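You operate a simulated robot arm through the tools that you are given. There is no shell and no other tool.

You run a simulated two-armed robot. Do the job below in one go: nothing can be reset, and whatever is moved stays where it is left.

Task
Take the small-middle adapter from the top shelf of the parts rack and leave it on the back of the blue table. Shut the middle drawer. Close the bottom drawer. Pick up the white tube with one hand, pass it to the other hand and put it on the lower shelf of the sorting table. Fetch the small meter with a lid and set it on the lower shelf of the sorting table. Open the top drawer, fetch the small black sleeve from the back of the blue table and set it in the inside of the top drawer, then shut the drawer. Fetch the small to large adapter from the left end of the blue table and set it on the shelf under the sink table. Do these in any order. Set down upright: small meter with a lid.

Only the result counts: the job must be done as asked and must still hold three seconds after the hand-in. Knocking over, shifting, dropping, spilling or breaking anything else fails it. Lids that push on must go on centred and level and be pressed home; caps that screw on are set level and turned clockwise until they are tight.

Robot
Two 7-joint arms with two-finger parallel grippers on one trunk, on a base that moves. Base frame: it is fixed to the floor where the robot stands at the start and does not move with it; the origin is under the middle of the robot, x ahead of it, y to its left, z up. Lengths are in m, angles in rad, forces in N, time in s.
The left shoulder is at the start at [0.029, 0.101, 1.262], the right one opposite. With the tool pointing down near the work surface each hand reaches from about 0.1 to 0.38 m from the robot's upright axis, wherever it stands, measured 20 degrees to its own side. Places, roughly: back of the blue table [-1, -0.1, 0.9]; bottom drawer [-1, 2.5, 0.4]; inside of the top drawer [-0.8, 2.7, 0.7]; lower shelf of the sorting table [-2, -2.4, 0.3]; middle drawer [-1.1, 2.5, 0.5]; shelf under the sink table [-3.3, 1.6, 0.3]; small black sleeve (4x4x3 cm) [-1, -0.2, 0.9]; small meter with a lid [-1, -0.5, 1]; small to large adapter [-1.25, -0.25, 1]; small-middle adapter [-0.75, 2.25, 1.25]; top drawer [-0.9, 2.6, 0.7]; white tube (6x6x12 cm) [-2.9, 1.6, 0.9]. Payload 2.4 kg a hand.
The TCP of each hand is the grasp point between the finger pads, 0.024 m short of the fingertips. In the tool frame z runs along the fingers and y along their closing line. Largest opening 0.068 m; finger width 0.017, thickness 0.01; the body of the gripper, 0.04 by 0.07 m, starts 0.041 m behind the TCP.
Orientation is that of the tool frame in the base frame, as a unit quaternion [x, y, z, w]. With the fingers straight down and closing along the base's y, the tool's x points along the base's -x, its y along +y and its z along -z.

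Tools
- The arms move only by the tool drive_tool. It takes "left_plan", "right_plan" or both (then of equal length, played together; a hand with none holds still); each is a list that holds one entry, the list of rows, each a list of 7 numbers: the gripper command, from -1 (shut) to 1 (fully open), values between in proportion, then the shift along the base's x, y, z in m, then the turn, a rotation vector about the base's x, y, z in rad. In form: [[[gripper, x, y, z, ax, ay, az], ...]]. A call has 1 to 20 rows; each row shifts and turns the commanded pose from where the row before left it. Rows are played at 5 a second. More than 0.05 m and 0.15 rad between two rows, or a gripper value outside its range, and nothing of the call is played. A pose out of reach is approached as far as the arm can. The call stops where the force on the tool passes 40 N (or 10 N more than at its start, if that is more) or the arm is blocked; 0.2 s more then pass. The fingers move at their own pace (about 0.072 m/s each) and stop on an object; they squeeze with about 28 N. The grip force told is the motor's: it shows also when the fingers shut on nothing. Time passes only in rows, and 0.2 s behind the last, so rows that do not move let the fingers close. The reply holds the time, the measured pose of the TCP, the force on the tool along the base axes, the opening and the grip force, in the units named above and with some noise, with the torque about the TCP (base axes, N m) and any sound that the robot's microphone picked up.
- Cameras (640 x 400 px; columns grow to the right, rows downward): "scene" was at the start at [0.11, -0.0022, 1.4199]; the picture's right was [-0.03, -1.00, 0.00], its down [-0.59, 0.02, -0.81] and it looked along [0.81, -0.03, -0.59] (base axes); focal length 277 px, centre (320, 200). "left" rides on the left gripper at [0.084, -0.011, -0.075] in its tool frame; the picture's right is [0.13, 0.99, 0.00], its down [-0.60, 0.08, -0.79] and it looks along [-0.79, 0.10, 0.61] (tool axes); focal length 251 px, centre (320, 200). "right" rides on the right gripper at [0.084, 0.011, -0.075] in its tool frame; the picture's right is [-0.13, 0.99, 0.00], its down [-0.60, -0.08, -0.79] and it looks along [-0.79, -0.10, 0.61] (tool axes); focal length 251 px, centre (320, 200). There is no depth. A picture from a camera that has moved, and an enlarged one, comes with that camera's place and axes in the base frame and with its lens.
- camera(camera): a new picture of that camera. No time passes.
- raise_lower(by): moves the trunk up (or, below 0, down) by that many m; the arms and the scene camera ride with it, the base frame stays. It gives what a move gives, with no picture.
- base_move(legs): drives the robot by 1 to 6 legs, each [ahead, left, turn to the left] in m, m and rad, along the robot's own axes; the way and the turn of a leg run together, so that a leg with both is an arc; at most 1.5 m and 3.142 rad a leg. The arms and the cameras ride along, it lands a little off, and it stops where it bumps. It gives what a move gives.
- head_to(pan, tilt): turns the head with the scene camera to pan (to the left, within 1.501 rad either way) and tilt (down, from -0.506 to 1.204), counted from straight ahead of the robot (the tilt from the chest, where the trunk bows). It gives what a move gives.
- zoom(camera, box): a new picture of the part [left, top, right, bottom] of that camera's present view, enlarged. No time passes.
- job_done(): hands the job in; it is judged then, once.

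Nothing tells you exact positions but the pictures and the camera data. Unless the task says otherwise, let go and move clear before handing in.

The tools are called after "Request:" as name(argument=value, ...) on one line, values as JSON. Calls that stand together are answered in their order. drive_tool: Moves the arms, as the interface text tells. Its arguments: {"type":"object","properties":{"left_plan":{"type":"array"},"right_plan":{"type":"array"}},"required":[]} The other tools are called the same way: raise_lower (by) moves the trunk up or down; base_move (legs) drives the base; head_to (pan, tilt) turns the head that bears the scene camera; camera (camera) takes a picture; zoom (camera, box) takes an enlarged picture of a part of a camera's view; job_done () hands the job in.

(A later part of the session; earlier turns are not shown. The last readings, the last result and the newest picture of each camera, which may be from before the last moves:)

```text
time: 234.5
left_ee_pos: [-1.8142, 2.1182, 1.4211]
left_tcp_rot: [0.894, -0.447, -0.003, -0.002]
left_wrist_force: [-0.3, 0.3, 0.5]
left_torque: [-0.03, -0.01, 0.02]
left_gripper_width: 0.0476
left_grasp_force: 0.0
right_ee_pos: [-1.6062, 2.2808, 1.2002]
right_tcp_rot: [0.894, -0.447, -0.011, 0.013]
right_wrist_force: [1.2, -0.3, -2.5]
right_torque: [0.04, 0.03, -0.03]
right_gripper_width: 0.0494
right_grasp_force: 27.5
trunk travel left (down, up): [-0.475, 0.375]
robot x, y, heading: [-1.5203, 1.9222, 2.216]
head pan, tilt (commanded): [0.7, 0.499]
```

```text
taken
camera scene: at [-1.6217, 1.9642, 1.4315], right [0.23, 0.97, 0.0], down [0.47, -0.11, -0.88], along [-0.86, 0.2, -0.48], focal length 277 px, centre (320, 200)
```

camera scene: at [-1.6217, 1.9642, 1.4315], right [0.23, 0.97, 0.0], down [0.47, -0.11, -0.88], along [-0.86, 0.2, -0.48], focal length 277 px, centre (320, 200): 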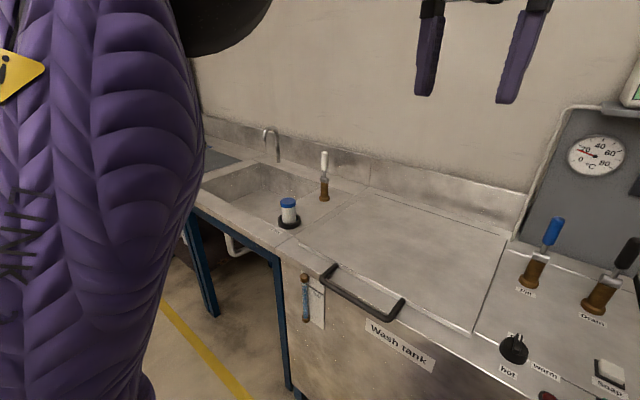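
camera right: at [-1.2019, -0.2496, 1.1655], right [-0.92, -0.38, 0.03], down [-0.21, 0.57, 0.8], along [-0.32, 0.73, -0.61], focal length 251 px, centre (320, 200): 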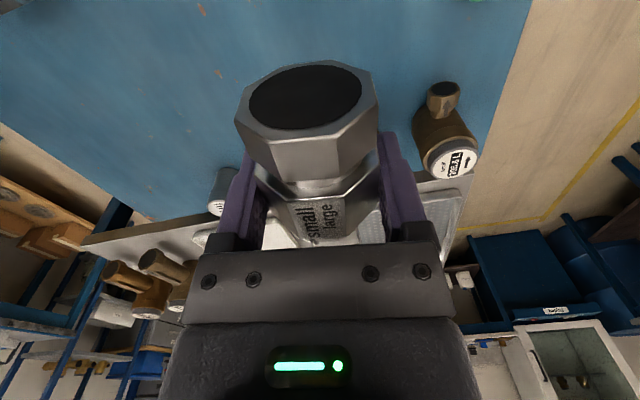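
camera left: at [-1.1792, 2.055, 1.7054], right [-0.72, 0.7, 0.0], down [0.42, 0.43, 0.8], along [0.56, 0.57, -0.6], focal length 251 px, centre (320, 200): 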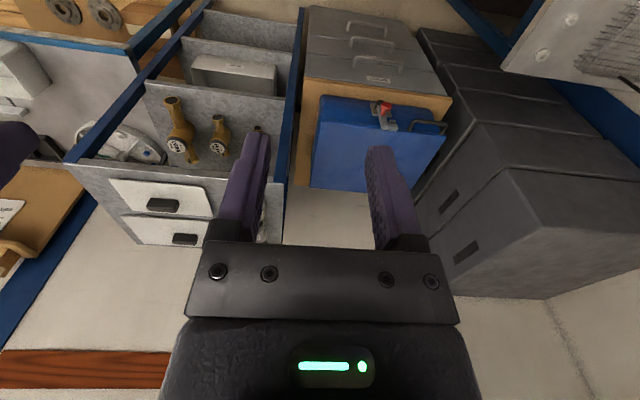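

I'm at the end of the aisle by the wash tank. The sink continues to my left, so I'll strafe left along it.

Request:
base_move(legs=[[0.0, 0.8, 0.02]])

Request:
head_to(pan=0.5, tilt=0.5)

Request:
camera(camera="scene")

Request:
head_to(pan=0.0, tilt=0.6)

Request:
camera(camera="scene")

```text
time: 238.8
left_ee_pos: [-2.4446, 1.63, 1.4198]
left_tcp_rot: [0.9, -0.436, -0.003, -0.001]
left_wrist_force: [-0.1, 0.2, 0.1]
left_torque: [0.02, 0.02, 0.04]
left_gripper_width: 0.0476
left_grasp_force: 0.0
right_ee_pos: [-2.2388, 1.7949, 1.2007]
right_tcp_rot: [0.9, -0.435, -0.012, 0.012]
right_wrist_force: [0.1, 0.9, -3.0]
right_torque: [0.04, -0.01, -0.01]
right_gripper_width: 0.0498
right_grasp_force: 28.5
trunk travel left (down, up): [-0.475, 0.375]
robot x, y, heading: [-2.1442, 1.4432, 2.24]
head pan, tilt (commanded): [0.7, 0.499]
```

```text
time: 239.5
left_ee_pos: [-2.4445, 1.6288, 1.4201]
left_tcp_rot: [0.9, -0.436, -0.003, -0.001]
left_wrist_force: [0.5, 0.2, 0.1]
left_torque: [0.01, 0.0, -0.03]
left_gripper_width: 0.0474
left_grasp_force: 0.1
right_ee_pos: [-2.2384, 1.7955, 1.2003]
right_tcp_rot: [0.9, -0.435, -0.011, 0.013]
right_wrist_force: [0.3, -0.3, -2.8]
right_torque: [0.01, -0.01, -0.01]
right_gripper_width: 0.0498
right_grasp_force: 28.5
trunk travel left (down, up): [-0.475, 0.375]
robot x, y, heading: [-2.1464, 1.4391, 2.24]
head pan, tilt (commanded): [0.499, 0.499]
```

```text
taken
camera scene: at [-2.2417, 1.4971, 1.4315], right [0.39, 0.92, 0.0], down [0.44, -0.19, -0.88], along [-0.81, 0.34, -0.48], focal length 277 px, centre (320, 200)
```

scene: 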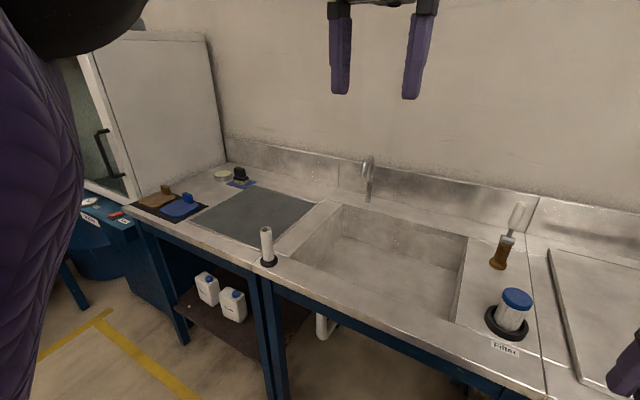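

```text
time: 240.4
left_ee_pos: [-2.4451, 1.6297, 1.4205]
left_tcp_rot: [0.9, -0.436, -0.003, -0.002]
left_wrist_force: [0.0, 0.4, 0.0]
left_torque: [0.0, -0.01, -0.01]
left_gripper_width: 0.0473
left_grasp_force: 0.0
right_ee_pos: [-2.2387, 1.7961, 1.2011]
right_tcp_rot: [0.9, -0.435, -0.012, 0.013]
right_wrist_force: [0.5, 0.1, -3.7]
right_torque: [0.02, -0.01, -0.05]
right_gripper_width: 0.0498
right_grasp_force: 27.8
trunk travel left (down, up): [-0.475, 0.375]
robot x, y, heading: [-2.1448, 1.4445, 2.241]
head pan, tilt (commanded): [0.0, 0.6]
```

```text
taken
camera scene: at [-2.2129, 1.5309, 1.4225], right [0.78, 0.62, 0.0], down [0.35, -0.44, -0.82], along [-0.51, 0.65, -0.57], focal length 277 px, centre (320, 200)
```

scene: 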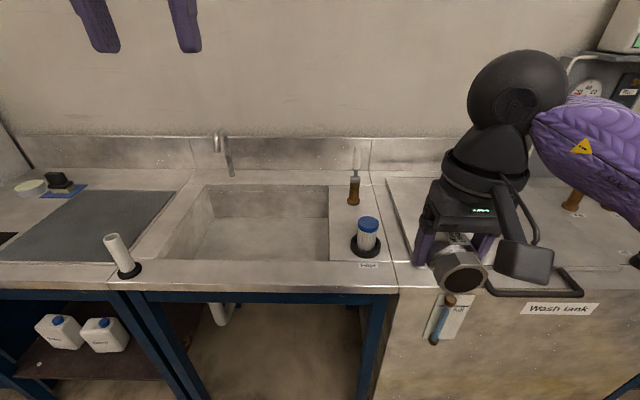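

I see the white tube standing at the left of the sink at about (-2.87, 1.60), and the shelf with two white canisters below left. I'll strafe further left to face the shelf and lower the trunk for a look.

Request:
base_move(legs=[[0.0, 0.78, 0]])

Request:
head_to(pan=0.0, tilt=0.7)

Request:
camera(camera="scene")

```text
time: 244.6
left_ee_pos: [-3.0504, 1.1486, 1.4199]
left_tcp_rot: [0.9, -0.436, -0.003, -0.001]
left_wrist_force: [-0.4, -0.4, -0.2]
left_torque: [-0.01, 0.0, 0.01]
left_gripper_width: 0.0474
left_grasp_force: 0.0
right_ee_pos: [-2.8449, 1.3161, 1.2011]
right_tcp_rot: [0.9, -0.435, -0.011, 0.014]
right_wrist_force: [0.5, -0.9, -3.1]
right_torque: [0.0, -0.03, -0.01]
right_gripper_width: 0.0498
right_grasp_force: 27.9
trunk travel left (down, up): [-0.475, 0.375]
robot x, y, heading: [-2.7465, 0.9601, 2.243]
head pan, tilt (commanded): [0.0, 0.6]
```

```text
time: 245.3
left_ee_pos: [-3.0487, 1.1483, 1.4208]
left_tcp_rot: [0.9, -0.435, -0.004, -0.002]
left_wrist_force: [1.0, -0.5, 0.3]
left_torque: [0.02, 0.0, 0.03]
left_gripper_width: 0.0474
left_grasp_force: 0.0
right_ee_pos: [-2.8443, 1.3152, 1.2002]
right_tcp_rot: [0.901, -0.434, -0.011, 0.014]
right_wrist_force: [-0.5, 0.2, -3.2]
right_torque: [-0.02, -0.01, 0.01]
right_gripper_width: 0.0498
right_grasp_force: 27.8
trunk travel left (down, up): [-0.475, 0.375]
robot x, y, heading: [-2.7451, 0.963, 2.246]
head pan, tilt (commanded): [0.0, 0.7]
```

```text
taken
camera scene: at [-2.8158, 1.0479, 1.4138], right [0.78, 0.62, 0.0], down [0.4, -0.5, -0.76], along [-0.48, 0.6, -0.64], focal length 277 px, centre (320, 200)
```

scene: 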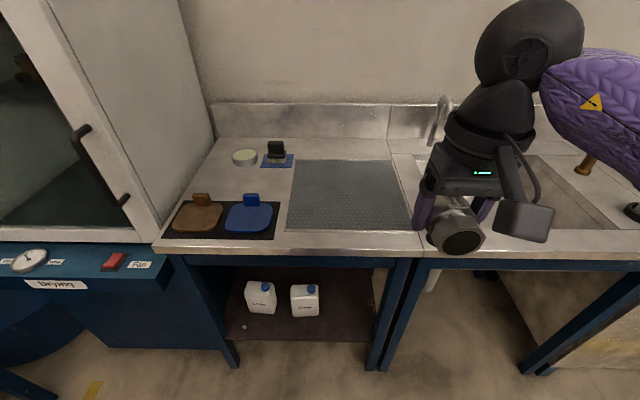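

The free part of the shelf is at the right of the canisters. I'll lower the trunk fully and bring the right hand down in front of the shelf.

Request:
raise_lower(by=-0.4)

Request:
raise_lower(by=-0.07)

Request:
head_to(pan=0.0, tilt=0.45)

Request:
camera(camera="scene")

Request:
camera(camera="right")

```text
time: 249.1
left_ee_pos: [-3.0798, 1.1861, 0.9814]
left_tcp_rot: [0.899, -0.434, 0.055, 0.026]
left_wrist_force: [-0.3, 0.2, 0.1]
left_torque: [0.03, 0.01, -0.01]
left_gripper_width: 0.0477
left_grasp_force: 0.0
right_ee_pos: [-2.8441, 1.3158, 0.8009]
right_tcp_rot: [0.901, -0.434, -0.011, 0.013]
right_wrist_force: [-0.2, 0.0, -2.7]
right_torque: [-0.01, 0.0, -0.01]
right_gripper_width: 0.0497
right_grasp_force: 28.5
trunk travel left (down, up): [-0.075, 0.775]
robot x, y, heading: [-2.7457, 0.9638, 2.243]
head pan, tilt (commanded): [0.0, 0.7]
```

```text
time: 250.2
left_ee_pos: [-3.094, 1.2044, 0.8901]
left_tcp_rot: [0.896, -0.433, 0.084, 0.04]
left_wrist_force: [0.4, 0.0, -0.5]
left_torque: [0.01, 0.0, -0.04]
left_gripper_width: 0.048
left_grasp_force: 0.0
right_ee_pos: [-2.844, 1.3155, 0.7321]
right_tcp_rot: [0.901, -0.434, -0.012, 0.013]
right_wrist_force: [-0.3, -0.2, -3.0]
right_torque: [0.01, 0.01, 0.0]
right_gripper_width: 0.0494
right_grasp_force: 28.2
trunk travel left (down, up): [-0.005, 0.844]
robot x, y, heading: [-2.746, 0.9627, 2.243]
head pan, tilt (commanded): [0.0, 0.7]
```

```text
time: 250.9
left_ee_pos: [-3.0945, 1.2048, 0.8917]
left_tcp_rot: [0.896, -0.434, 0.086, 0.041]
left_wrist_force: [0.2, -0.5, -0.1]
left_torque: [-0.04, 0.0, -0.04]
left_gripper_width: 0.0477
left_grasp_force: 0.1
right_ee_pos: [-2.844, 1.316, 0.7304]
right_tcp_rot: [0.9, -0.435, -0.011, 0.013]
right_wrist_force: [0.0, 0.1, -4.2]
right_torque: [0.05, 0.0, 0.03]
right_gripper_width: 0.0499
right_grasp_force: 27.7
trunk travel left (down, up): [-0.005, 0.844]
robot x, y, heading: [-2.7471, 0.9667, 2.24]
head pan, tilt (commanded): [0.0, 0.45]
```

```text
taken
camera scene: at [-2.8914, 1.1428, 0.9557], right [0.78, 0.62, 0.0], down [0.27, -0.34, -0.9], along [-0.56, 0.7, -0.44], focal length 277 px, centre (320, 200)
```

scene: 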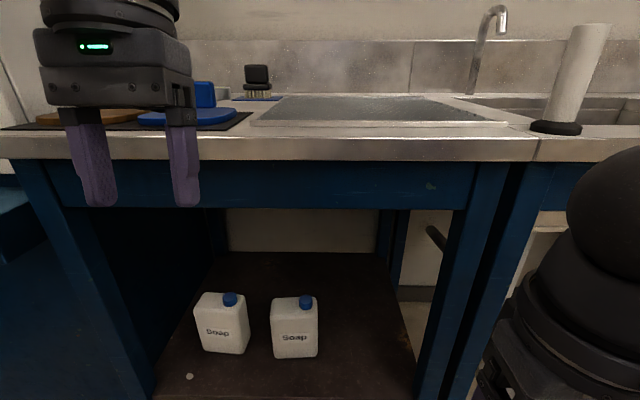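

```text
taken
camera right: at [-2.7978, 1.2451, 0.8043], right [-0.86, -0.52, 0.03], down [-0.29, 0.53, 0.79], along [-0.43, 0.67, -0.61], focal length 251 px, centre (320, 200)
```

right: 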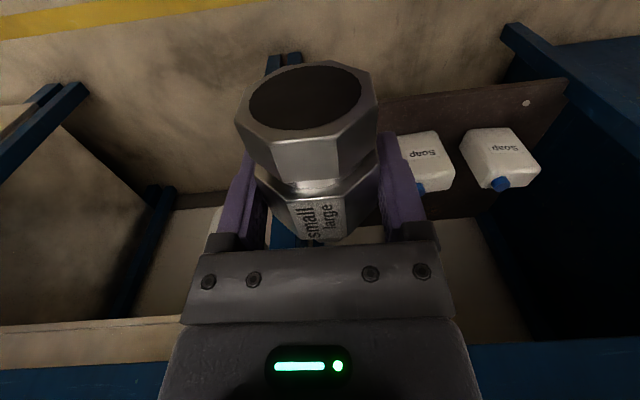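

The shelf is at z≈0.285 with free space right of the canisters. I'll lower the right hand to just above shelf height in front of it and pull the left hand back and up to clear the table edge.

Request:
drive_tool(left_plan=[[[0.4, 0.0093, -0.0118, 0.0125, 0, 0, 0], [0.4, 0.0093, -0.0118, 0.0125, 0, 0, 0], [0.4, 0.0093, -0.0118, 0.0125, 0, 0, 0], [0.4, 0.0093, -0.0118, 0.0125, 0, 0, 0], [0.4, 0.0093, -0.0118, 0.0125, 0, 0, 0], [0.4, 0.0093, -0.0118, 0.0125, 0, 0, 0], [0.4, 0.0093, -0.0118, 0.0125, 0, 0, 0], [0.4, 0.0093, -0.0118, 0.0125, 0, 0, 0]]], right_plan=[[[-1, -0.0054, -0.0043, -0.04, 0, 0, 0], [-1, -0.0054, -0.0043, -0.04, 0, 0, 0], [-1, -0.0054, -0.0043, -0.04, 0, 0, 0], [-1, -0.0054, -0.0043, -0.04, 0, 0, 0], [-1, -0.0054, -0.0043, -0.04, 0, 0, 0], [-1, -0.0054, -0.0043, -0.04, 0, 0, 0], [-1, -0.0054, -0.0043, -0.04, 0, 0, 0], [-1, -0.0054, -0.0043, -0.04, 0, 0, 0]]])

Request:
camera(camera="scene")

Request:
camera(camera="right")

```text
time: 252.8
left_ee_pos: [-3.0943, 1.2044, 0.8907]
left_tcp_rot: [0.896, -0.433, 0.086, 0.041]
left_wrist_force: [-0.2, -0.1, 0.3]
left_torque: [0.02, -0.06, 0.0]
left_gripper_width: 0.0475
left_grasp_force: 0.1
left hand out of reach, approached as far as the arm can: row 1, 2, 3, 4, 5, 6, 7, 8
right_ee_pos: [-2.8882, 1.2815, 0.4094]
right_tcp_rot: [0.901, -0.434, -0.011, 0.013]
right_wrist_force: [-0.5, -0.1, -2.8]
right_torque: [-0.01, 0.02, 0.02]
right_gripper_width: 0.0495
right_grasp_force: 27.9
trunk travel left (down, up): [-0.005, 0.844]
robot x, y, heading: [-2.7478, 0.9666, 2.246]
head pan, tilt (commanded): [0.0, 0.45]
```

```text
taken
camera scene: at [-2.8914, 1.1428, 0.9558], right [0.78, 0.62, 0.0], down [0.27, -0.34, -0.9], along [-0.56, 0.7, -0.44], focal length 277 px, centre (320, 200)
```

scene: 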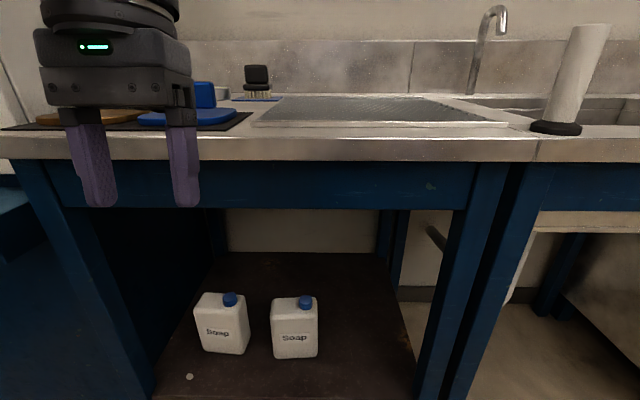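

```text
taken
camera right: at [-2.8409, 1.2102, 0.4827], right [-0.86, -0.52, 0.03], down [-0.29, 0.53, 0.8], along [-0.43, 0.67, -0.61], focal length 251 px, centre (320, 200)
```

right: 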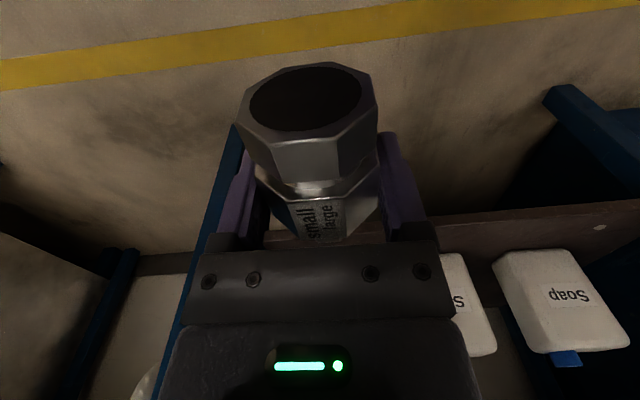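

Request:
drive_tool(left_plan=[[[0.4, 0, 0, -0.04, 0, 0, 0], [0.4, 0, 0, -0.04, 0, 0, 0], [0.4, 0, 0, -0.04, 0, 0, 0], [0.4, 0, 0, -0.04, 0, 0, 0], [0.4, 0, 0, -0.04, 0, 0, 0], [0.4, 0, 0, -0.04, 0, 0, 0], [0.4, 0, 0, 0, 0, 0, 0]]])

```text
time: 254.3
left_ee_pos: [-3.0972, 1.2022, 0.6485]
left_tcp_rot: [0.896, -0.433, 0.084, 0.041]
left_wrist_force: [0.8, -0.6, 0.2]
left_torque: [0.0, 0.01, 0.01]
left_gripper_width: 0.0475
left_grasp_force: 0.0
right_ee_pos: [-2.8881, 1.2811, 0.409]
right_tcp_rot: [0.901, -0.434, -0.011, 0.013]
right_wrist_force: [0.1, 0.2, -3.2]
right_torque: [0.0, 0.0, 0.01]
right_gripper_width: 0.0499
right_grasp_force: 28.1
trunk travel left (down, up): [-0.005, 0.844]
robot x, y, heading: [-2.7504, 0.9613, 2.244]
head pan, tilt (commanded): [0.0, 0.45]
```

Request:
drive_tool(left_plan=[[[0.4, 0.02, -0.0255, 0.0, -0.037, -0.0295, 0], [0.4, 0.02, -0.0255, 0.0, -0.037, -0.0295, 0], [0.4, 0.02, -0.0255, 0.0, -0.037, -0.0295, 0], [0.4, 0.02, -0.0255, 0.0, -0.037, -0.0295, 0], [0.4, 0, 0, 0, 0, 0, 0]]])

Request:
base_move(legs=[[0.1, 0, 0]])

Request:
camera(camera="scene")

Request:
camera(camera="right")

```text
time: 255.6
left_ee_pos: [-3.0149, 1.1002, 0.6509]
left_tcp_rot: [0.884, -0.428, 0.17, 0.082]
left_wrist_force: [0.0, -0.1, 0.4]
left_torque: [-0.03, 0.0, -0.01]
left_gripper_width: 0.0475
left_grasp_force: 0.0
right_ee_pos: [-2.8875, 1.2817, 0.4101]
right_tcp_rot: [0.901, -0.434, -0.011, 0.013]
right_wrist_force: [-0.1, 0.3, -3.7]
right_torque: [0.02, 0.0, 0.0]
right_gripper_width: 0.0501
right_grasp_force: 27.7
trunk travel left (down, up): [-0.005, 0.844]
robot x, y, heading: [-2.7498, 0.9626, 2.248]
head pan, tilt (commanded): [0.0, 0.45]
```

```text
time: 256.7
left_ee_pos: [-3.0779, 1.1798, 0.6517]
left_tcp_rot: [0.884, -0.427, 0.17, 0.082]
left_wrist_force: [0.8, 0.3, -0.6]
left_torque: [-0.01, 0.01, -0.01]
left_gripper_width: 0.0475
left_grasp_force: 0.0
right_ee_pos: [-2.9496, 1.361, 0.4106]
right_tcp_rot: [0.9, -0.435, -0.012, 0.013]
right_wrist_force: [1.1, 1.0, -3.0]
right_torque: [0.0, 0.02, 0.01]
right_gripper_width: 0.0502
right_grasp_force: 28.0
trunk travel left (down, up): [-0.005, 0.844]
robot x, y, heading: [-2.8111, 1.0452, 2.239]
head pan, tilt (commanded): [0.0, 0.45]
```

```text
taken
camera scene: at [-2.954, 1.2219, 0.9558], right [0.78, 0.62, 0.0], down [0.27, -0.34, -0.9], along [-0.56, 0.71, -0.44], focal length 277 px, centre (320, 200)
```

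scene: 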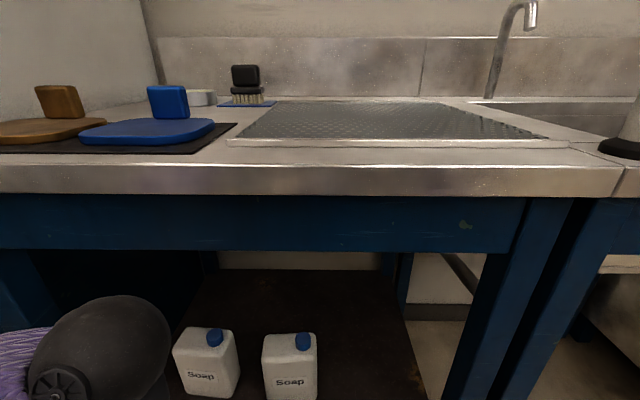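

```text
taken
camera right: at [-2.9035, 1.2893, 0.4833], right [-0.86, -0.52, 0.03], down [-0.29, 0.53, 0.79], along [-0.43, 0.67, -0.61], focal length 251 px, centre (320, 200)
```

right: 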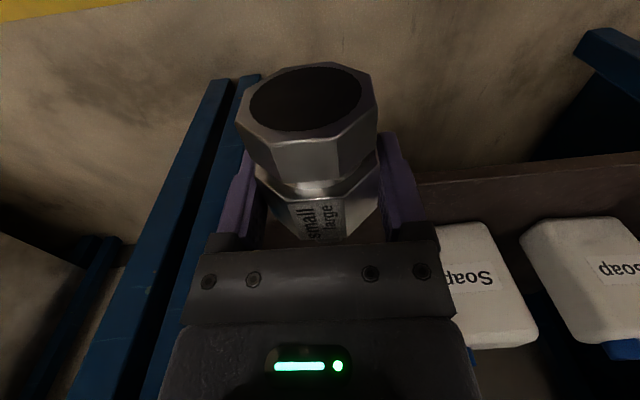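

The left elbow sits too near the table leg. I'll straighten the left tool and tuck that arm back before going further in.

Request:
drive_tool(left_plan=[[[0.4, 0.01, -0.02, 0, 0.0995, 0.0785, 0], [0.4, 0.01, -0.02, 0, 0.0995, 0.0785, 0], [0.4, 0.01, -0.02, 0, 0.0995, 0.0785, 0], [0.4, 0.005, -0.025, -0.02, 0, 0, 0], [0.4, 0.005, -0.025, -0.02, 0, 0, 0], [0.4, 0, 0, 0, 0, 0, 0]]])

Request:
head_to(pan=0.7, tilt=0.8)

Request:
camera(camera="scene")

```text
time: 258.1
left_ee_pos: [-3.099, 1.1989, 0.6366]
left_tcp_rot: [0.9, -0.436, 0.0, -0.001]
left_wrist_force: [0.4, -0.4, 0.1]
left_torque: [0.0, 0.04, 0.03]
left_gripper_width: 0.0476
left_grasp_force: 0.1
left hand out of reach, approached as far as the arm can: row 1, 2, 3, 4, 5
right_ee_pos: [-2.9494, 1.3613, 0.409]
right_tcp_rot: [0.9, -0.435, -0.01, 0.013]
right_wrist_force: [0.0, 0.2, -3.3]
right_torque: [-0.02, 0.02, -0.01]
right_gripper_width: 0.0499
right_grasp_force: 28.1
trunk travel left (down, up): [-0.005, 0.844]
robot x, y, heading: [-2.8162, 1.043, 2.239]
head pan, tilt (commanded): [0.0, 0.45]
```

```text
time: 259.2
left_ee_pos: [-3.0986, 1.1994, 0.6379]
left_tcp_rot: [0.9, -0.435, 0.0, -0.001]
left_wrist_force: [0.6, -0.5, -0.6]
left_torque: [0.01, 0.02, 0.04]
left_gripper_width: 0.0475
left_grasp_force: 0.0
right_ee_pos: [-2.9503, 1.36, 0.4092]
right_tcp_rot: [0.901, -0.434, -0.01, 0.013]
right_wrist_force: [0.4, -0.8, -2.5]
right_torque: [0.01, -0.04, -0.02]
right_gripper_width: 0.0498
right_grasp_force: 27.9
trunk travel left (down, up): [-0.005, 0.844]
robot x, y, heading: [-2.8082, 1.045, 2.241]
head pan, tilt (commanded): [0.7, 0.799]
```

```text
taken
camera scene: at [-2.976, 1.1661, 0.9254], right [0.2, 0.98, 0.0], down [0.7, -0.14, -0.7], along [-0.68, 0.14, -0.72], focal length 277 px, centre (320, 200)
```

scene: 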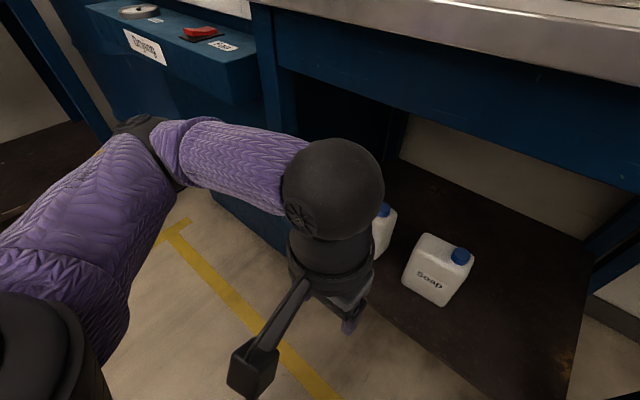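

I see the left wrist is the ball nearest the counter edge; it limits how far I can drive in. I'll shift right 10 cm and forward 7 cm, then extend the right arm under the table.

Request:
base_move(legs=[[0, -0.1, 0], [0.07, 0, 0]])

Request:
drive_tool(right_plan=[[[-1, -0.0337, -0.008, 0, 0, 0, 0], [-1, -0.0337, -0.008, 0, 0, 0, 0], [-1, -0.0217, 0.0275, 0, 0, 0, 0], [-1, -0.0217, 0.0275, 0, 0, 0, 0], [-1, -0.0217, 0.0275, 0, 0, 0, 0], [-1, 0, 0, 0, 0, 0, 0]]])

Request:
head_to(pan=0.0, tilt=0.6)

Request:
camera(camera="scene")

Request:
camera(camera="right")

```text
time: 260.9
left_ee_pos: [-3.0638, 1.3182, 0.6385]
left_tcp_rot: [0.9, -0.436, 0.0, 0.0]
left_wrist_force: [0.7, -0.2, 0.3]
left_torque: [0.0, 0.01, 0.03]
left_gripper_width: 0.0478
left_grasp_force: 0.1
right_ee_pos: [-2.9145, 1.4768, 0.4089]
right_tcp_rot: [0.9, -0.435, -0.01, 0.014]
right_wrist_force: [0.3, 0.2, -3.5]
right_torque: [-0.02, 0.03, 0.0]
right_gripper_width: 0.0498
right_grasp_force: 28.1
trunk travel left (down, up): [-0.005, 0.844]
robot x, y, heading: [-2.7783, 1.1599, 2.246]
head pan, tilt (commanded): [0.7, 0.799]
```

```text
time: 262.4
left_ee_pos: [-3.0988, 1.2926, 0.6251]
left_tcp_rot: [0.914, -0.406, 0.016, 0.005]
left_wrist_force: [1.2, -0.4, 1.4]
left_torque: [0.11, 0.05, -0.02]
left_gripper_width: 0.0479
left_grasp_force: 0.1
right_ee_pos: [-3.0885, 1.5034, 0.3969]
right_tcp_rot: [0.917, -0.399, 0.003, 0.025]
right_wrist_force: [-0.4, -2.6, -1.6]
right_torque: [0.12, -0.01, -0.03]
right_gripper_width: 0.0496
right_grasp_force: 27.8
trunk travel left (down, up): [-0.005, 0.844]
robot x, y, heading: [-2.7884, 1.142, 2.304]
head pan, tilt (commanded): [0.7, 0.799]
stopped in row 6 (right hand): the arm was blocked; the commanded pose is now the measured one
```

```text
time: 263.5
left_ee_pos: [-3.0972, 1.2884, 0.6266]
left_tcp_rot: [0.915, -0.403, 0.012, 0.003]
left_wrist_force: [0.1, -0.2, -0.4]
left_torque: [0.0, 0.02, 0.01]
left_gripper_width: 0.0477
left_grasp_force: 0.0
right_ee_pos: [-3.0893, 1.5006, 0.3972]
right_tcp_rot: [0.918, -0.397, 0.002, 0.023]
right_wrist_force: [0.4, 0.9, -3.0]
right_torque: [0.0, 0.01, -0.04]
right_gripper_width: 0.0498
right_grasp_force: 27.7
trunk travel left (down, up): [-0.005, 0.844]
robot x, y, heading: [-2.7855, 1.1437, 2.306]
head pan, tilt (commanded): [0.0, 0.6]
```

```text
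taken
camera scene: at [-2.9435, 1.3056, 0.9424], right [0.74, 0.67, 0.01], down [0.39, -0.41, -0.83], along [-0.55, 0.61, -0.56], focal length 277 px, centre (320, 200)
```

scene: 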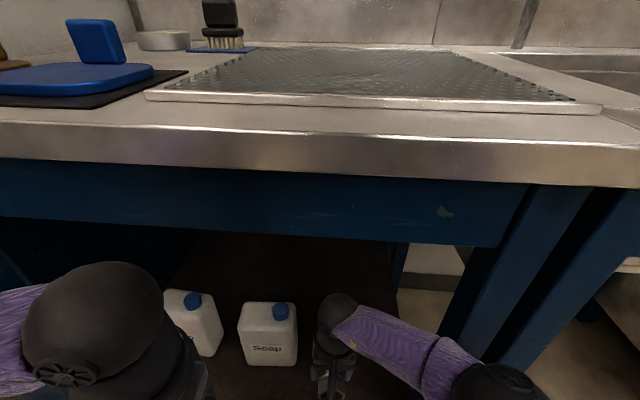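

```text
taken
camera right: at [-3.0372, 1.4362, 0.4743], right [-0.81, -0.58, 0.04], down [-0.34, 0.53, 0.78], along [-0.47, 0.62, -0.63], focal length 251 px, centre (320, 200)
```

right: 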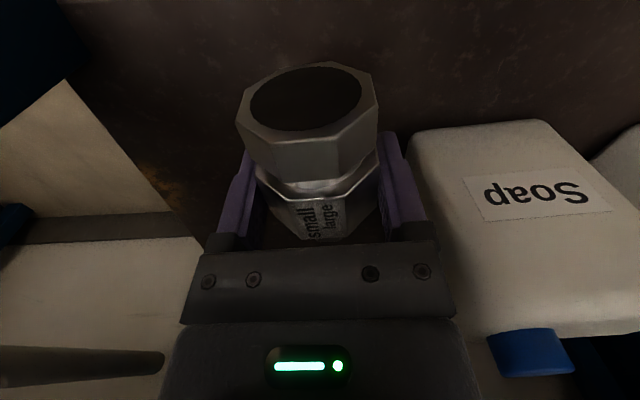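

The forearm touched the table's right leg and turned my base slightly; nothing on the shelf moved. I'll retract, shift left and re-align so the forearm clears the leg.

Request:
drive_tool(right_plan=[[[-1, 0.021, -0.026, 0, 0, 0, 0], [-1, 0.021, -0.026, 0, 0, 0, 0], [-1, 0.021, -0.026, 0, 0, 0, 0], [-1, 0.021, -0.026, 0, 0, 0, 0], [-1, 0, 0, 0, 0, 0, 0]]])

Request:
base_move(legs=[[0, 0, -0.1], [0, 0.1, 0]])

Request:
camera(camera="scene")

Request:
camera(camera="right")

```text
time: 264.7
left_ee_pos: [-3.0879, 1.2965, 0.628]
left_tcp_rot: [0.911, -0.412, 0.012, 0.006]
left_wrist_force: [-1.0, -0.1, -0.3]
left_torque: [0.03, -0.01, 0.0]
left_gripper_width: 0.0477
left_grasp_force: 0.1
right_ee_pos: [-2.9904, 1.414, 0.3998]
right_tcp_rot: [0.911, -0.411, -0.003, 0.022]
right_wrist_force: [1.1, -0.8, -3.2]
right_torque: [0.03, 0.04, -0.01]
right_gripper_width: 0.0497
right_grasp_force: 28.2
trunk travel left (down, up): [-0.005, 0.844]
robot x, y, heading: [-2.7828, 1.1449, 2.293]
head pan, tilt (commanded): [0.0, 0.6]
```

```text
time: 266.4
left_ee_pos: [-3.1571, 1.2684, 0.6284]
left_tcp_rot: [0.89, -0.456, 0.011, 0.008]
left_wrist_force: [0.1, 0.5, 0.0]
left_torque: [-0.02, 0.01, -0.01]
left_gripper_width: 0.0476
left_grasp_force: 0.0
right_ee_pos: [-3.0487, 1.3737, 0.3991]
right_tcp_rot: [0.89, -0.455, -0.003, 0.022]
right_wrist_force: [0.4, -0.4, -3.0]
right_torque: [-0.02, 0.0, 0.02]
right_gripper_width: 0.0499
right_grasp_force: 28.1
trunk travel left (down, up): [-0.005, 0.844]
robot x, y, heading: [-2.8668, 1.0857, 2.197]
head pan, tilt (commanded): [0.0, 0.6]
```

```text
taken
camera scene: at [-3.0012, 1.2695, 0.9422], right [0.81, 0.58, 0.0], down [0.33, -0.46, -0.82], along [-0.48, 0.67, -0.57], focal length 277 px, centre (320, 200)
```

scene: 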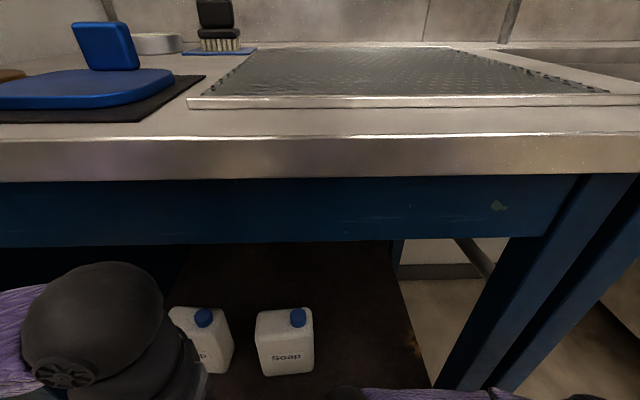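

```text
taken
camera right: at [-3.0056, 1.3028, 0.4758], right [-0.88, -0.48, 0.04], down [-0.27, 0.56, 0.78], along [-0.39, 0.68, -0.62], focal length 251 px, centre (320, 200)
```

right: 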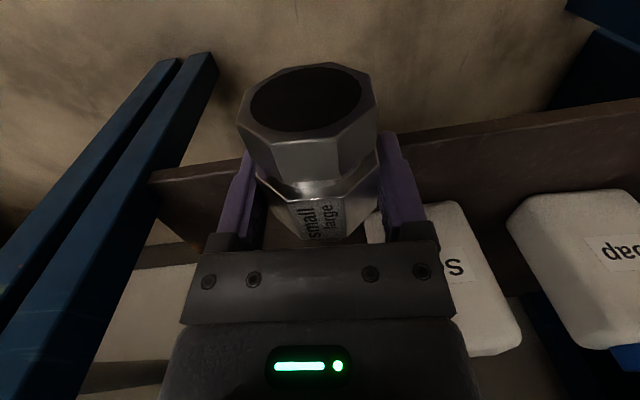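

Now there is room: the free shelf area spans n≈0.65–0.86. I'll shift the hand slightly right and push it forward under the table in small steps.

Request:
drive_tool(right_plan=[[[-1, 0.0195, 0.0155, 0, 0, 0, 0], [-1, 0.0195, 0.0155, 0, 0, 0, 0], [-1, -0.0217, 0.0275, 0, 0, 0, 0], [-1, -0.0217, 0.0275, 0, 0, 0, 0], [-1, -0.0186, 0.0235, 0, 0, 0, 0], [-1, 0, 0, 0, 0, 0, 0]]])

Request:
camera(camera="scene")

Request:
camera(camera="right")

```text
time: 267.8
left_ee_pos: [-3.1573, 1.268, 0.6274]
left_tcp_rot: [0.89, -0.455, 0.012, 0.007]
left_wrist_force: [-0.2, 0.1, 0.1]
left_torque: [0.01, 0.02, -0.01]
left_gripper_width: 0.0474
left_grasp_force: 0.1
right_ee_pos: [-3.0707, 1.4835, 0.3994]
right_tcp_rot: [0.89, -0.455, -0.003, 0.022]
right_wrist_force: [0.3, -0.4, -3.2]
right_torque: [0.04, 0.03, 0.0]
right_gripper_width: 0.0497
right_grasp_force: 27.5
trunk travel left (down, up): [-0.005, 0.844]
robot x, y, heading: [-2.8674, 1.0851, 2.191]
head pan, tilt (commanded): [0.0, 0.6]
```

```text
taken
camera scene: at [-3.0012, 1.2696, 0.9422], right [0.81, 0.58, 0.0], down [0.33, -0.46, -0.82], along [-0.48, 0.67, -0.57], focal length 277 px, centre (320, 200)
```

scene: 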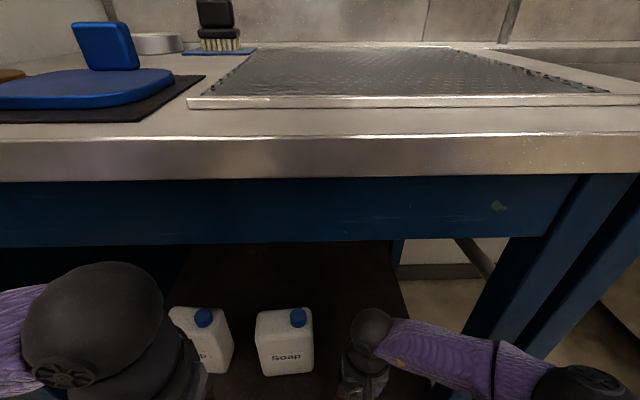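

```text
taken
camera right: at [-3.0277, 1.4126, 0.4751], right [-0.88, -0.48, 0.04], down [-0.27, 0.56, 0.78], along [-0.39, 0.68, -0.62], focal length 251 px, centre (320, 200)
```

right: 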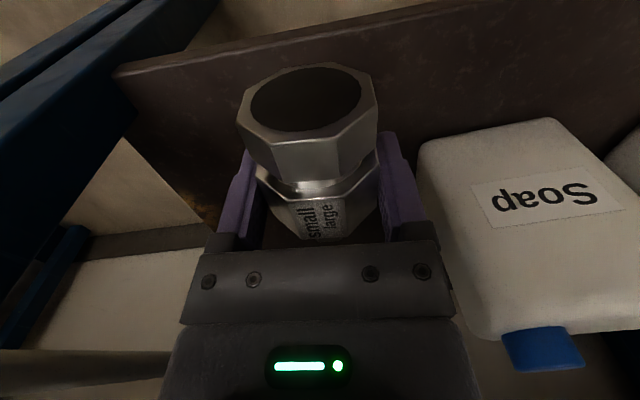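

Request:
drive_tool(right_plan=[[[-1, -0.0155, 0.0196, 0, 0, 0, 0], [-1, -0.0155, 0.0196, 0, 0, 0, 0], [-1, -0.0124, 0.0157, 0, 0, 0, 0], [-1, 0, 0, 0, 0, 0, 0]]])

Request:
camera(camera="scene")

Request:
camera(camera="right")

```text
time: 268.8
left_ee_pos: [-3.1582, 1.2664, 0.6267]
left_tcp_rot: [0.891, -0.455, 0.011, 0.007]
left_wrist_force: [0.4, -0.2, -0.6]
left_torque: [-0.03, 0.0, 0.0]
left_gripper_width: 0.0474
left_grasp_force: 0.1
right_ee_pos: [-3.1126, 1.5357, 0.3993]
right_tcp_rot: [0.891, -0.454, -0.004, 0.021]
right_wrist_force: [1.4, -0.6, -3.4]
right_torque: [0.02, -0.03, 0.02]
right_gripper_width: 0.0496
right_grasp_force: 27.4
trunk travel left (down, up): [-0.005, 0.844]
robot x, y, heading: [-2.8693, 1.083, 2.19]
head pan, tilt (commanded): [0.0, 0.6]
```

```text
taken
camera scene: at [-3.0012, 1.2696, 0.9422], right [0.81, 0.58, 0.0], down [0.33, -0.46, -0.82], along [-0.48, 0.67, -0.57], focal length 277 px, centre (320, 200)
```

scene: 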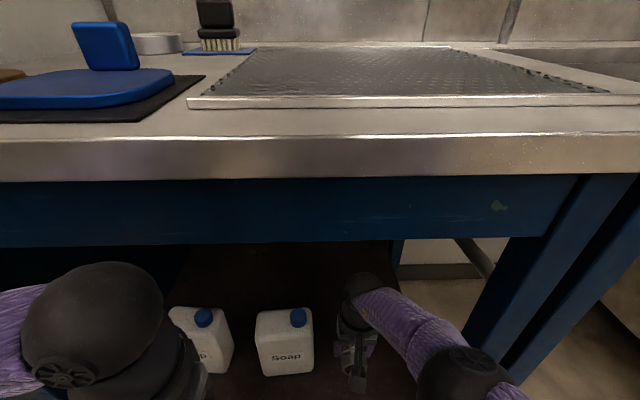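

```text
taken
camera right: at [-3.0704, 1.4645, 0.476], right [-0.88, -0.48, 0.04], down [-0.27, 0.56, 0.78], along [-0.4, 0.68, -0.62], focal length 251 px, centre (320, 200)
```

right: 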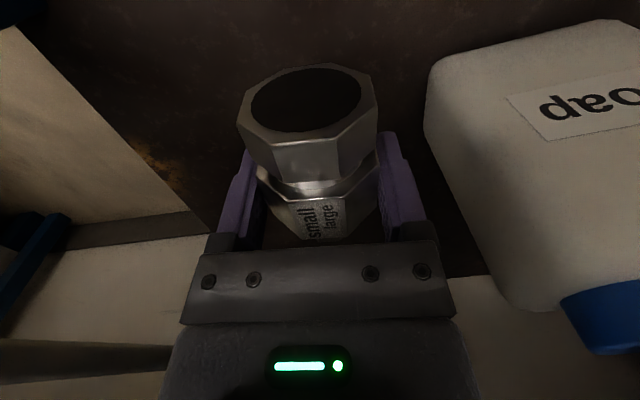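

Position is right: about 9 cm behind the shelf's front edge, clear of the canister. Lowering onto the shelf.

Request:
drive_tool(right_plan=[[[-1, 0, 0, -0.025, 0, 0, 0], [-1, 0, 0, -0.025, 0, 0, 0], [-1, 0, 0, -0.012, 0, 0, 0], [-1, 0, 0, -0.008, 0, 0, 0], [-1, 0, 0, -0.006, 0, 0, 0], [-1, 0, 0, -0.006, 0, 0, 0], [-1, 0, 0, -0.006, 0, 0, 0]]])

Request:
camera(camera="right")

```text
time: 270.4
left_ee_pos: [-3.1574, 1.2681, 0.6273]
left_tcp_rot: [0.89, -0.455, 0.011, 0.007]
left_wrist_force: [0.2, -0.6, 0.2]
left_torque: [0.01, 0.0, 0.03]
left_gripper_width: 0.0474
left_grasp_force: 0.0
right_ee_pos: [-3.0884, 1.5124, 0.3472]
right_tcp_rot: [0.89, -0.455, -0.003, 0.022]
right_wrist_force: [-0.5, -0.4, -3.2]
right_torque: [-0.03, 0.0, 0.01]
right_gripper_width: 0.0498
right_grasp_force: 28.1
right hand out of reach, approached as far as the arm can: row 1, 2, 3, 4, 5, 6, 7
trunk travel left (down, up): [-0.005, 0.844]
robot x, y, heading: [-2.8645, 1.0834, 2.199]
head pan, tilt (commanded): [0.0, 0.6]
```

```text
taken
camera right: at [-3.0454, 1.4417, 0.4226], right [-0.88, -0.48, 0.04], down [-0.27, 0.56, 0.78], along [-0.39, 0.68, -0.62], focal length 251 px, centre (320, 200)
```

right: 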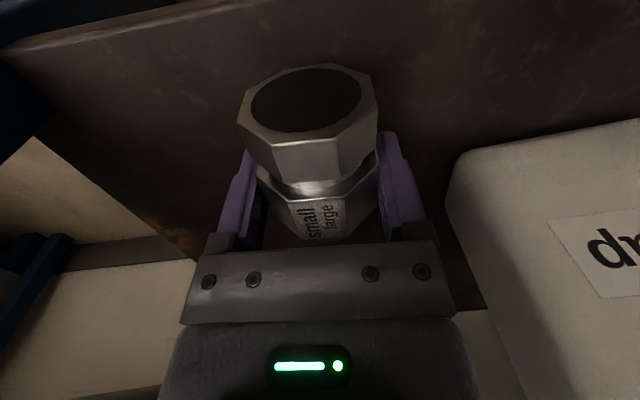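

The arm is at its limit here. I'll drop the left hand lower (so its wrist clears the worktop edge) and bring the base 4 cm closer.

Request:
drive_tool(left_plan=[[[0.4, 0, 0, -0.03, 0, 0, 0], [0.4, 0, 0, -0.03, 0, 0, 0], [0.4, 0, 0, -0.03, 0, 0, 0], [0.4, 0, 0, -0.03, 0, 0, 0]]])

Request:
base_move(legs=[[0.04, 0, 0]])

Request:
drive_tool(right_plan=[[[-1, 0, 0, -0.012, 0, 0, 0], [-1, 0, 0, -0.008, 0, 0, 0], [-1, 0, 0, -0.006, 0, 0, 0], [-1, 0, 0, -0.006, 0, 0, 0], [-1, 0, 0, -0.006, 0, 0, 0]]])

Request:
camera(camera="right")

Request:
camera(camera="scene")

```text
time: 271.4
left_ee_pos: [-3.1562, 1.269, 0.5061]
left_tcp_rot: [0.89, -0.456, 0.011, 0.007]
left_wrist_force: [-0.3, 0.4, 0.1]
left_torque: [-0.02, 0.01, 0.0]
left_gripper_width: 0.0478
left_grasp_force: 0.1
right_ee_pos: [-3.0886, 1.5117, 0.3475]
right_tcp_rot: [0.891, -0.454, -0.004, 0.021]
right_wrist_force: [0.4, 0.2, -3.4]
right_torque: [-0.01, 0.0, 0.01]
right_gripper_width: 0.0499
right_grasp_force: 28.0
trunk travel left (down, up): [-0.005, 0.844]
robot x, y, heading: [-2.8668, 1.085, 2.195]
head pan, tilt (commanded): [0.0, 0.6]
```

```text
time: 272.3
left_ee_pos: [-3.1791, 1.2999, 0.5082]
left_tcp_rot: [0.891, -0.454, 0.011, 0.007]
left_wrist_force: [0.8, -0.3, 0.1]
left_torque: [-0.02, 0.0, -0.01]
left_gripper_width: 0.0477
left_grasp_force: 0.1
right_ee_pos: [-3.1122, 1.5443, 0.3467]
right_tcp_rot: [0.891, -0.454, -0.004, 0.022]
right_wrist_force: [0.3, 0.3, -3.6]
right_torque: [0.04, -0.01, 0.0]
right_gripper_width: 0.0498
right_grasp_force: 28.0
trunk travel left (down, up): [-0.005, 0.844]
robot x, y, heading: [-2.8918, 1.1159, 2.197]
head pan, tilt (commanded): [0.0, 0.6]
```

```text
time: 273.5
left_ee_pos: [-3.179, 1.3007, 0.5084]
left_tcp_rot: [0.891, -0.455, 0.011, 0.007]
left_wrist_force: [-0.3, -0.1, 0.2]
left_torque: [0.01, 0.01, 0.0]
left_gripper_width: 0.0479
left_grasp_force: 0.1
right_ee_pos: [-3.1031, 1.5354, 0.3282]
right_tcp_rot: [0.891, -0.454, -0.004, 0.021]
right_wrist_force: [-2.9, 4.6, 20.0]
right_torque: [0.48, 0.1, 0.01]
right_gripper_width: 0.0496
right_grasp_force: 28.0
right hand out of reach, approached as far as the arm can: row 1, 2, 4, 5
trunk travel left (down, up): [-0.005, 0.844]
robot x, y, heading: [-2.8915, 1.1173, 2.196]
head pan, tilt (commanded): [0.0, 0.6]
```

```text
taken
camera right: at [-3.0588, 1.4639, 0.4039], right [-0.88, -0.48, 0.04], down [-0.27, 0.56, 0.78], along [-0.4, 0.68, -0.62], focal length 251 px, centre (320, 200)
```

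right: 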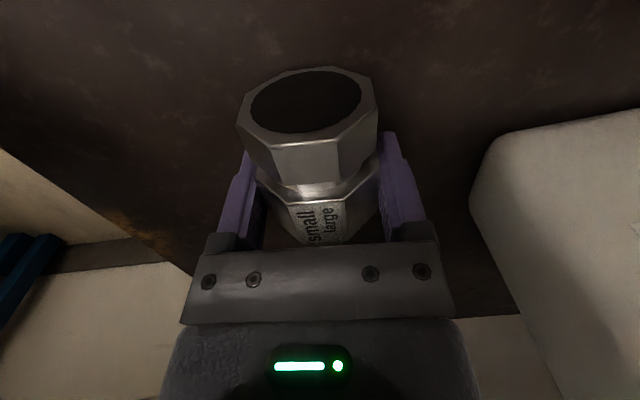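

```text
taken
camera scene: at [-3.0243, 1.3007, 0.9427], right [0.81, 0.58, 0.0], down [0.33, -0.46, -0.83], along [-0.48, 0.67, -0.56], focal length 277 px, centre (320, 200)
```

scene: 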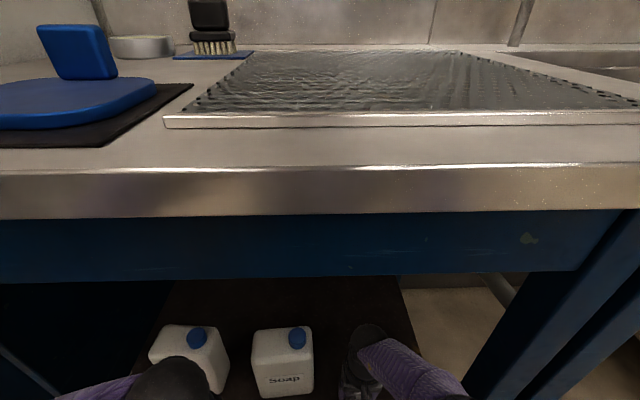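

Contact with the shelf is made. Releasing the fitting and withdrawing straight up and back.

Request:
drive_tool(right_plan=[[[-1, 0, 0, 0.002, 0, 0, 0], [0.6, 0, 0, 0, 0, 0, 0], [1, 0, 0, 0, 0, 0, 0], [1, 0, 0, 0, 0, 0, 0], [1, 0, 0, 0.025, 0, 0, 0], [1, 0, 0, 0.03, 0, 0, 0], [1, 0, 0, 0.03, 0, 0, 0], [1, 0, 0, 0, 0, 0, 0]]])

Request:
camera(camera="right")

```text
time: 275.5
left_ee_pos: [-3.1866, 1.286, 0.5107]
left_tcp_rot: [0.894, -0.447, 0.009, 0.005]
left_wrist_force: [-0.7, 0.3, 0.5]
left_torque: [-0.02, -0.02, 0.01]
left_gripper_width: 0.0477
left_grasp_force: 0.0
right_ee_pos: [-3.1176, 1.5032, 0.411]
right_tcp_rot: [0.9, -0.435, 0.004, 0.03]
right_wrist_force: [-0.4, -0.3, 0.3]
right_torque: [-0.02, 0.02, -0.03]
right_gripper_width: 0.0679
right_grasp_force: 0.2
trunk travel left (down, up): [-0.005, 0.844]
robot x, y, heading: [-2.8967, 1.1131, 2.213]
head pan, tilt (commanded): [0.0, 0.6]
stopped in row 8 (right hand): the arm was blocked; the commanded pose is now the measured one
```

```text
taken
camera right: at [-3.0706, 1.4366, 0.4884], right [-0.86, -0.51, 0.05], down [-0.3, 0.57, 0.77], along [-0.42, 0.64, -0.64], focal length 251 px, centre (320, 200)
```

right: 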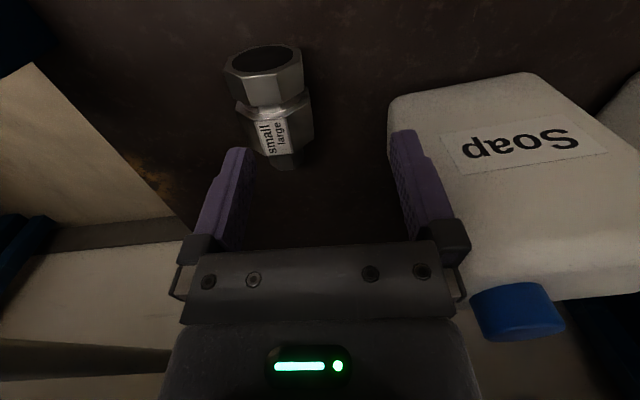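

The fitting rests on the shelf with its label up. The elbow is brushing the table leg, so I'll pull straight out by driving the base backward.

Request:
base_move(legs=[[-0.12, 0, 0], [-0.25, 0, 0]])

Request:
camera(camera="scene")

Request:
camera(camera="right")

```text
time: 278.1
left_ee_pos: [-2.9629, 0.9901, 0.5072]
left_tcp_rot: [0.894, -0.447, 0.011, 0.007]
left_wrist_force: [-0.5, -0.6, 0.2]
left_torque: [-0.02, -0.01, 0.02]
left_gripper_width: 0.0476
left_grasp_force: 0.0
right_ee_pos: [-2.8905, 1.2109, 0.409]
right_tcp_rot: [0.899, -0.437, 0.006, 0.031]
right_wrist_force: [0.2, 0.1, -0.7]
right_torque: [0.01, -0.01, 0.0]
right_gripper_width: 0.0681
right_grasp_force: 0.2
trunk travel left (down, up): [-0.005, 0.844]
robot x, y, heading: [-2.6763, 0.8107, 2.212]
head pan, tilt (commanded): [0.0, 0.6]
```

```text
taken
camera scene: at [-2.809, 0.9931, 0.9423], right [0.8, 0.6, 0.0], down [0.34, -0.45, -0.82], along [-0.49, 0.66, -0.57], focal length 277 px, centre (320, 200)
```

scene: 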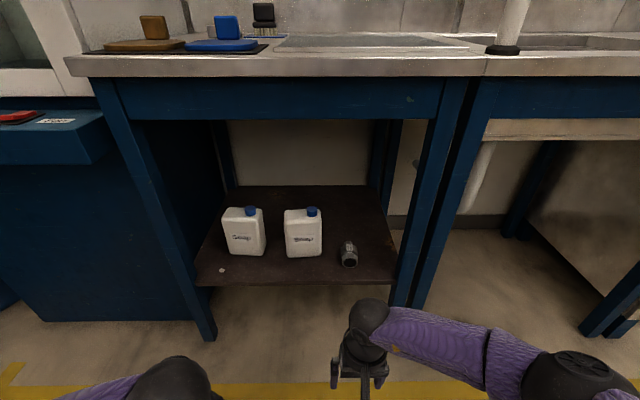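

```text
taken
camera right: at [-2.846, 1.1431, 0.4853], right [-0.86, -0.51, 0.05], down [-0.3, 0.57, 0.77], along [-0.42, 0.64, -0.64], focal length 251 px, centre (320, 200)
```

right: 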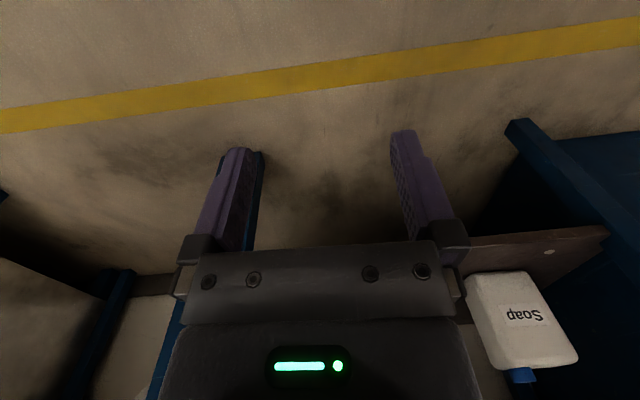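

The small-to-large adapter now lies on the shelf beside the canisters. Next the white tube: raising the trunk and moving over to it.

Request:
raise_lower(by=0.4)

Request:
raise_lower(by=0.07)

Request:
drive_tool(left_plan=[[[0.4, 0, 0, 0.03, 0, 0, 0], [0.4, 0, 0, 0.04, 0, 0, 0], [0.4, 0, 0, 0.04, 0, 0, 0], [0.4, 0, 0, 0.04, 0, 0, 0], [0.4, 0, 0, 0.04, 0, 0, 0], [0.4, 0, 0, 0, 0, 0, 0]]], right_plan=[[[1, 0.02, -0.025, 0.04, 0, 0, 0], [1, 0.02, -0.025, 0.04, 0, 0, 0], [1, 0.0, 0.0, 0.045, 0, 0, 0], [1, 0.0, 0.0, 0.045, 0, 0, 0], [1, 0.0, 0.0, 0.045, 0, 0, 0], [1, 0, 0, 0.045, 0, 0, 0]]])

Request:
camera(camera="scene")

```text
time: 282.0
left_ee_pos: [-2.9643, 0.9888, 0.9059]
left_tcp_rot: [0.895, -0.447, 0.011, 0.008]
left_wrist_force: [0.1, 0.2, -0.2]
left_torque: [0.0, 0.01, 0.01]
left_gripper_width: 0.0476
left_grasp_force: 0.2
right_ee_pos: [-2.899, 1.2198, 0.8497]
right_tcp_rot: [0.899, -0.436, -0.038, 0.009]
right_wrist_force: [0.7, -0.4, 1.0]
right_torque: [-0.02, -0.02, -0.03]
right_gripper_width: 0.0678
right_grasp_force: 0.0
trunk travel left (down, up): [-0.405, 0.445]
robot x, y, heading: [-2.6745, 0.8124, 2.215]
head pan, tilt (commanded): [0.0, 0.6]
```

```text
time: 283.1
left_ee_pos: [-2.963, 0.9895, 0.9767]
left_tcp_rot: [0.895, -0.447, 0.011, 0.008]
left_wrist_force: [0.2, 0.8, -0.2]
left_torque: [-0.01, 0.03, -0.02]
left_gripper_width: 0.0478
left_grasp_force: 0.1
right_ee_pos: [-2.899, 1.2196, 0.9234]
right_tcp_rot: [0.899, -0.436, -0.042, 0.008]
right_wrist_force: [-0.4, 0.0, -0.1]
right_torque: [0.04, 0.0, 0.03]
right_gripper_width: 0.0676
right_grasp_force: 0.0
trunk travel left (down, up): [-0.475, 0.375]
robot x, y, heading: [-2.6741, 0.8145, 2.217]
head pan, tilt (commanded): [0.0, 0.6]
```

```text
refused: row 1 steps farther than a row can; nothing moved
```

```text
taken
camera scene: at [-2.7406, 0.9017, 1.4224], right [0.8, 0.6, 0.0], down [0.34, -0.45, -0.82], along [-0.49, 0.66, -0.57], focal length 277 px, centre (320, 200)
```

scene: 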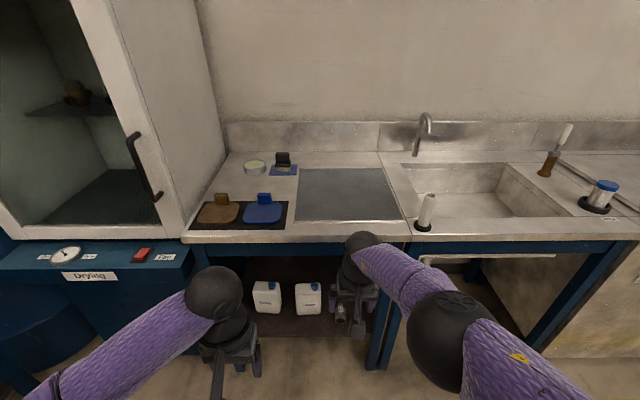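

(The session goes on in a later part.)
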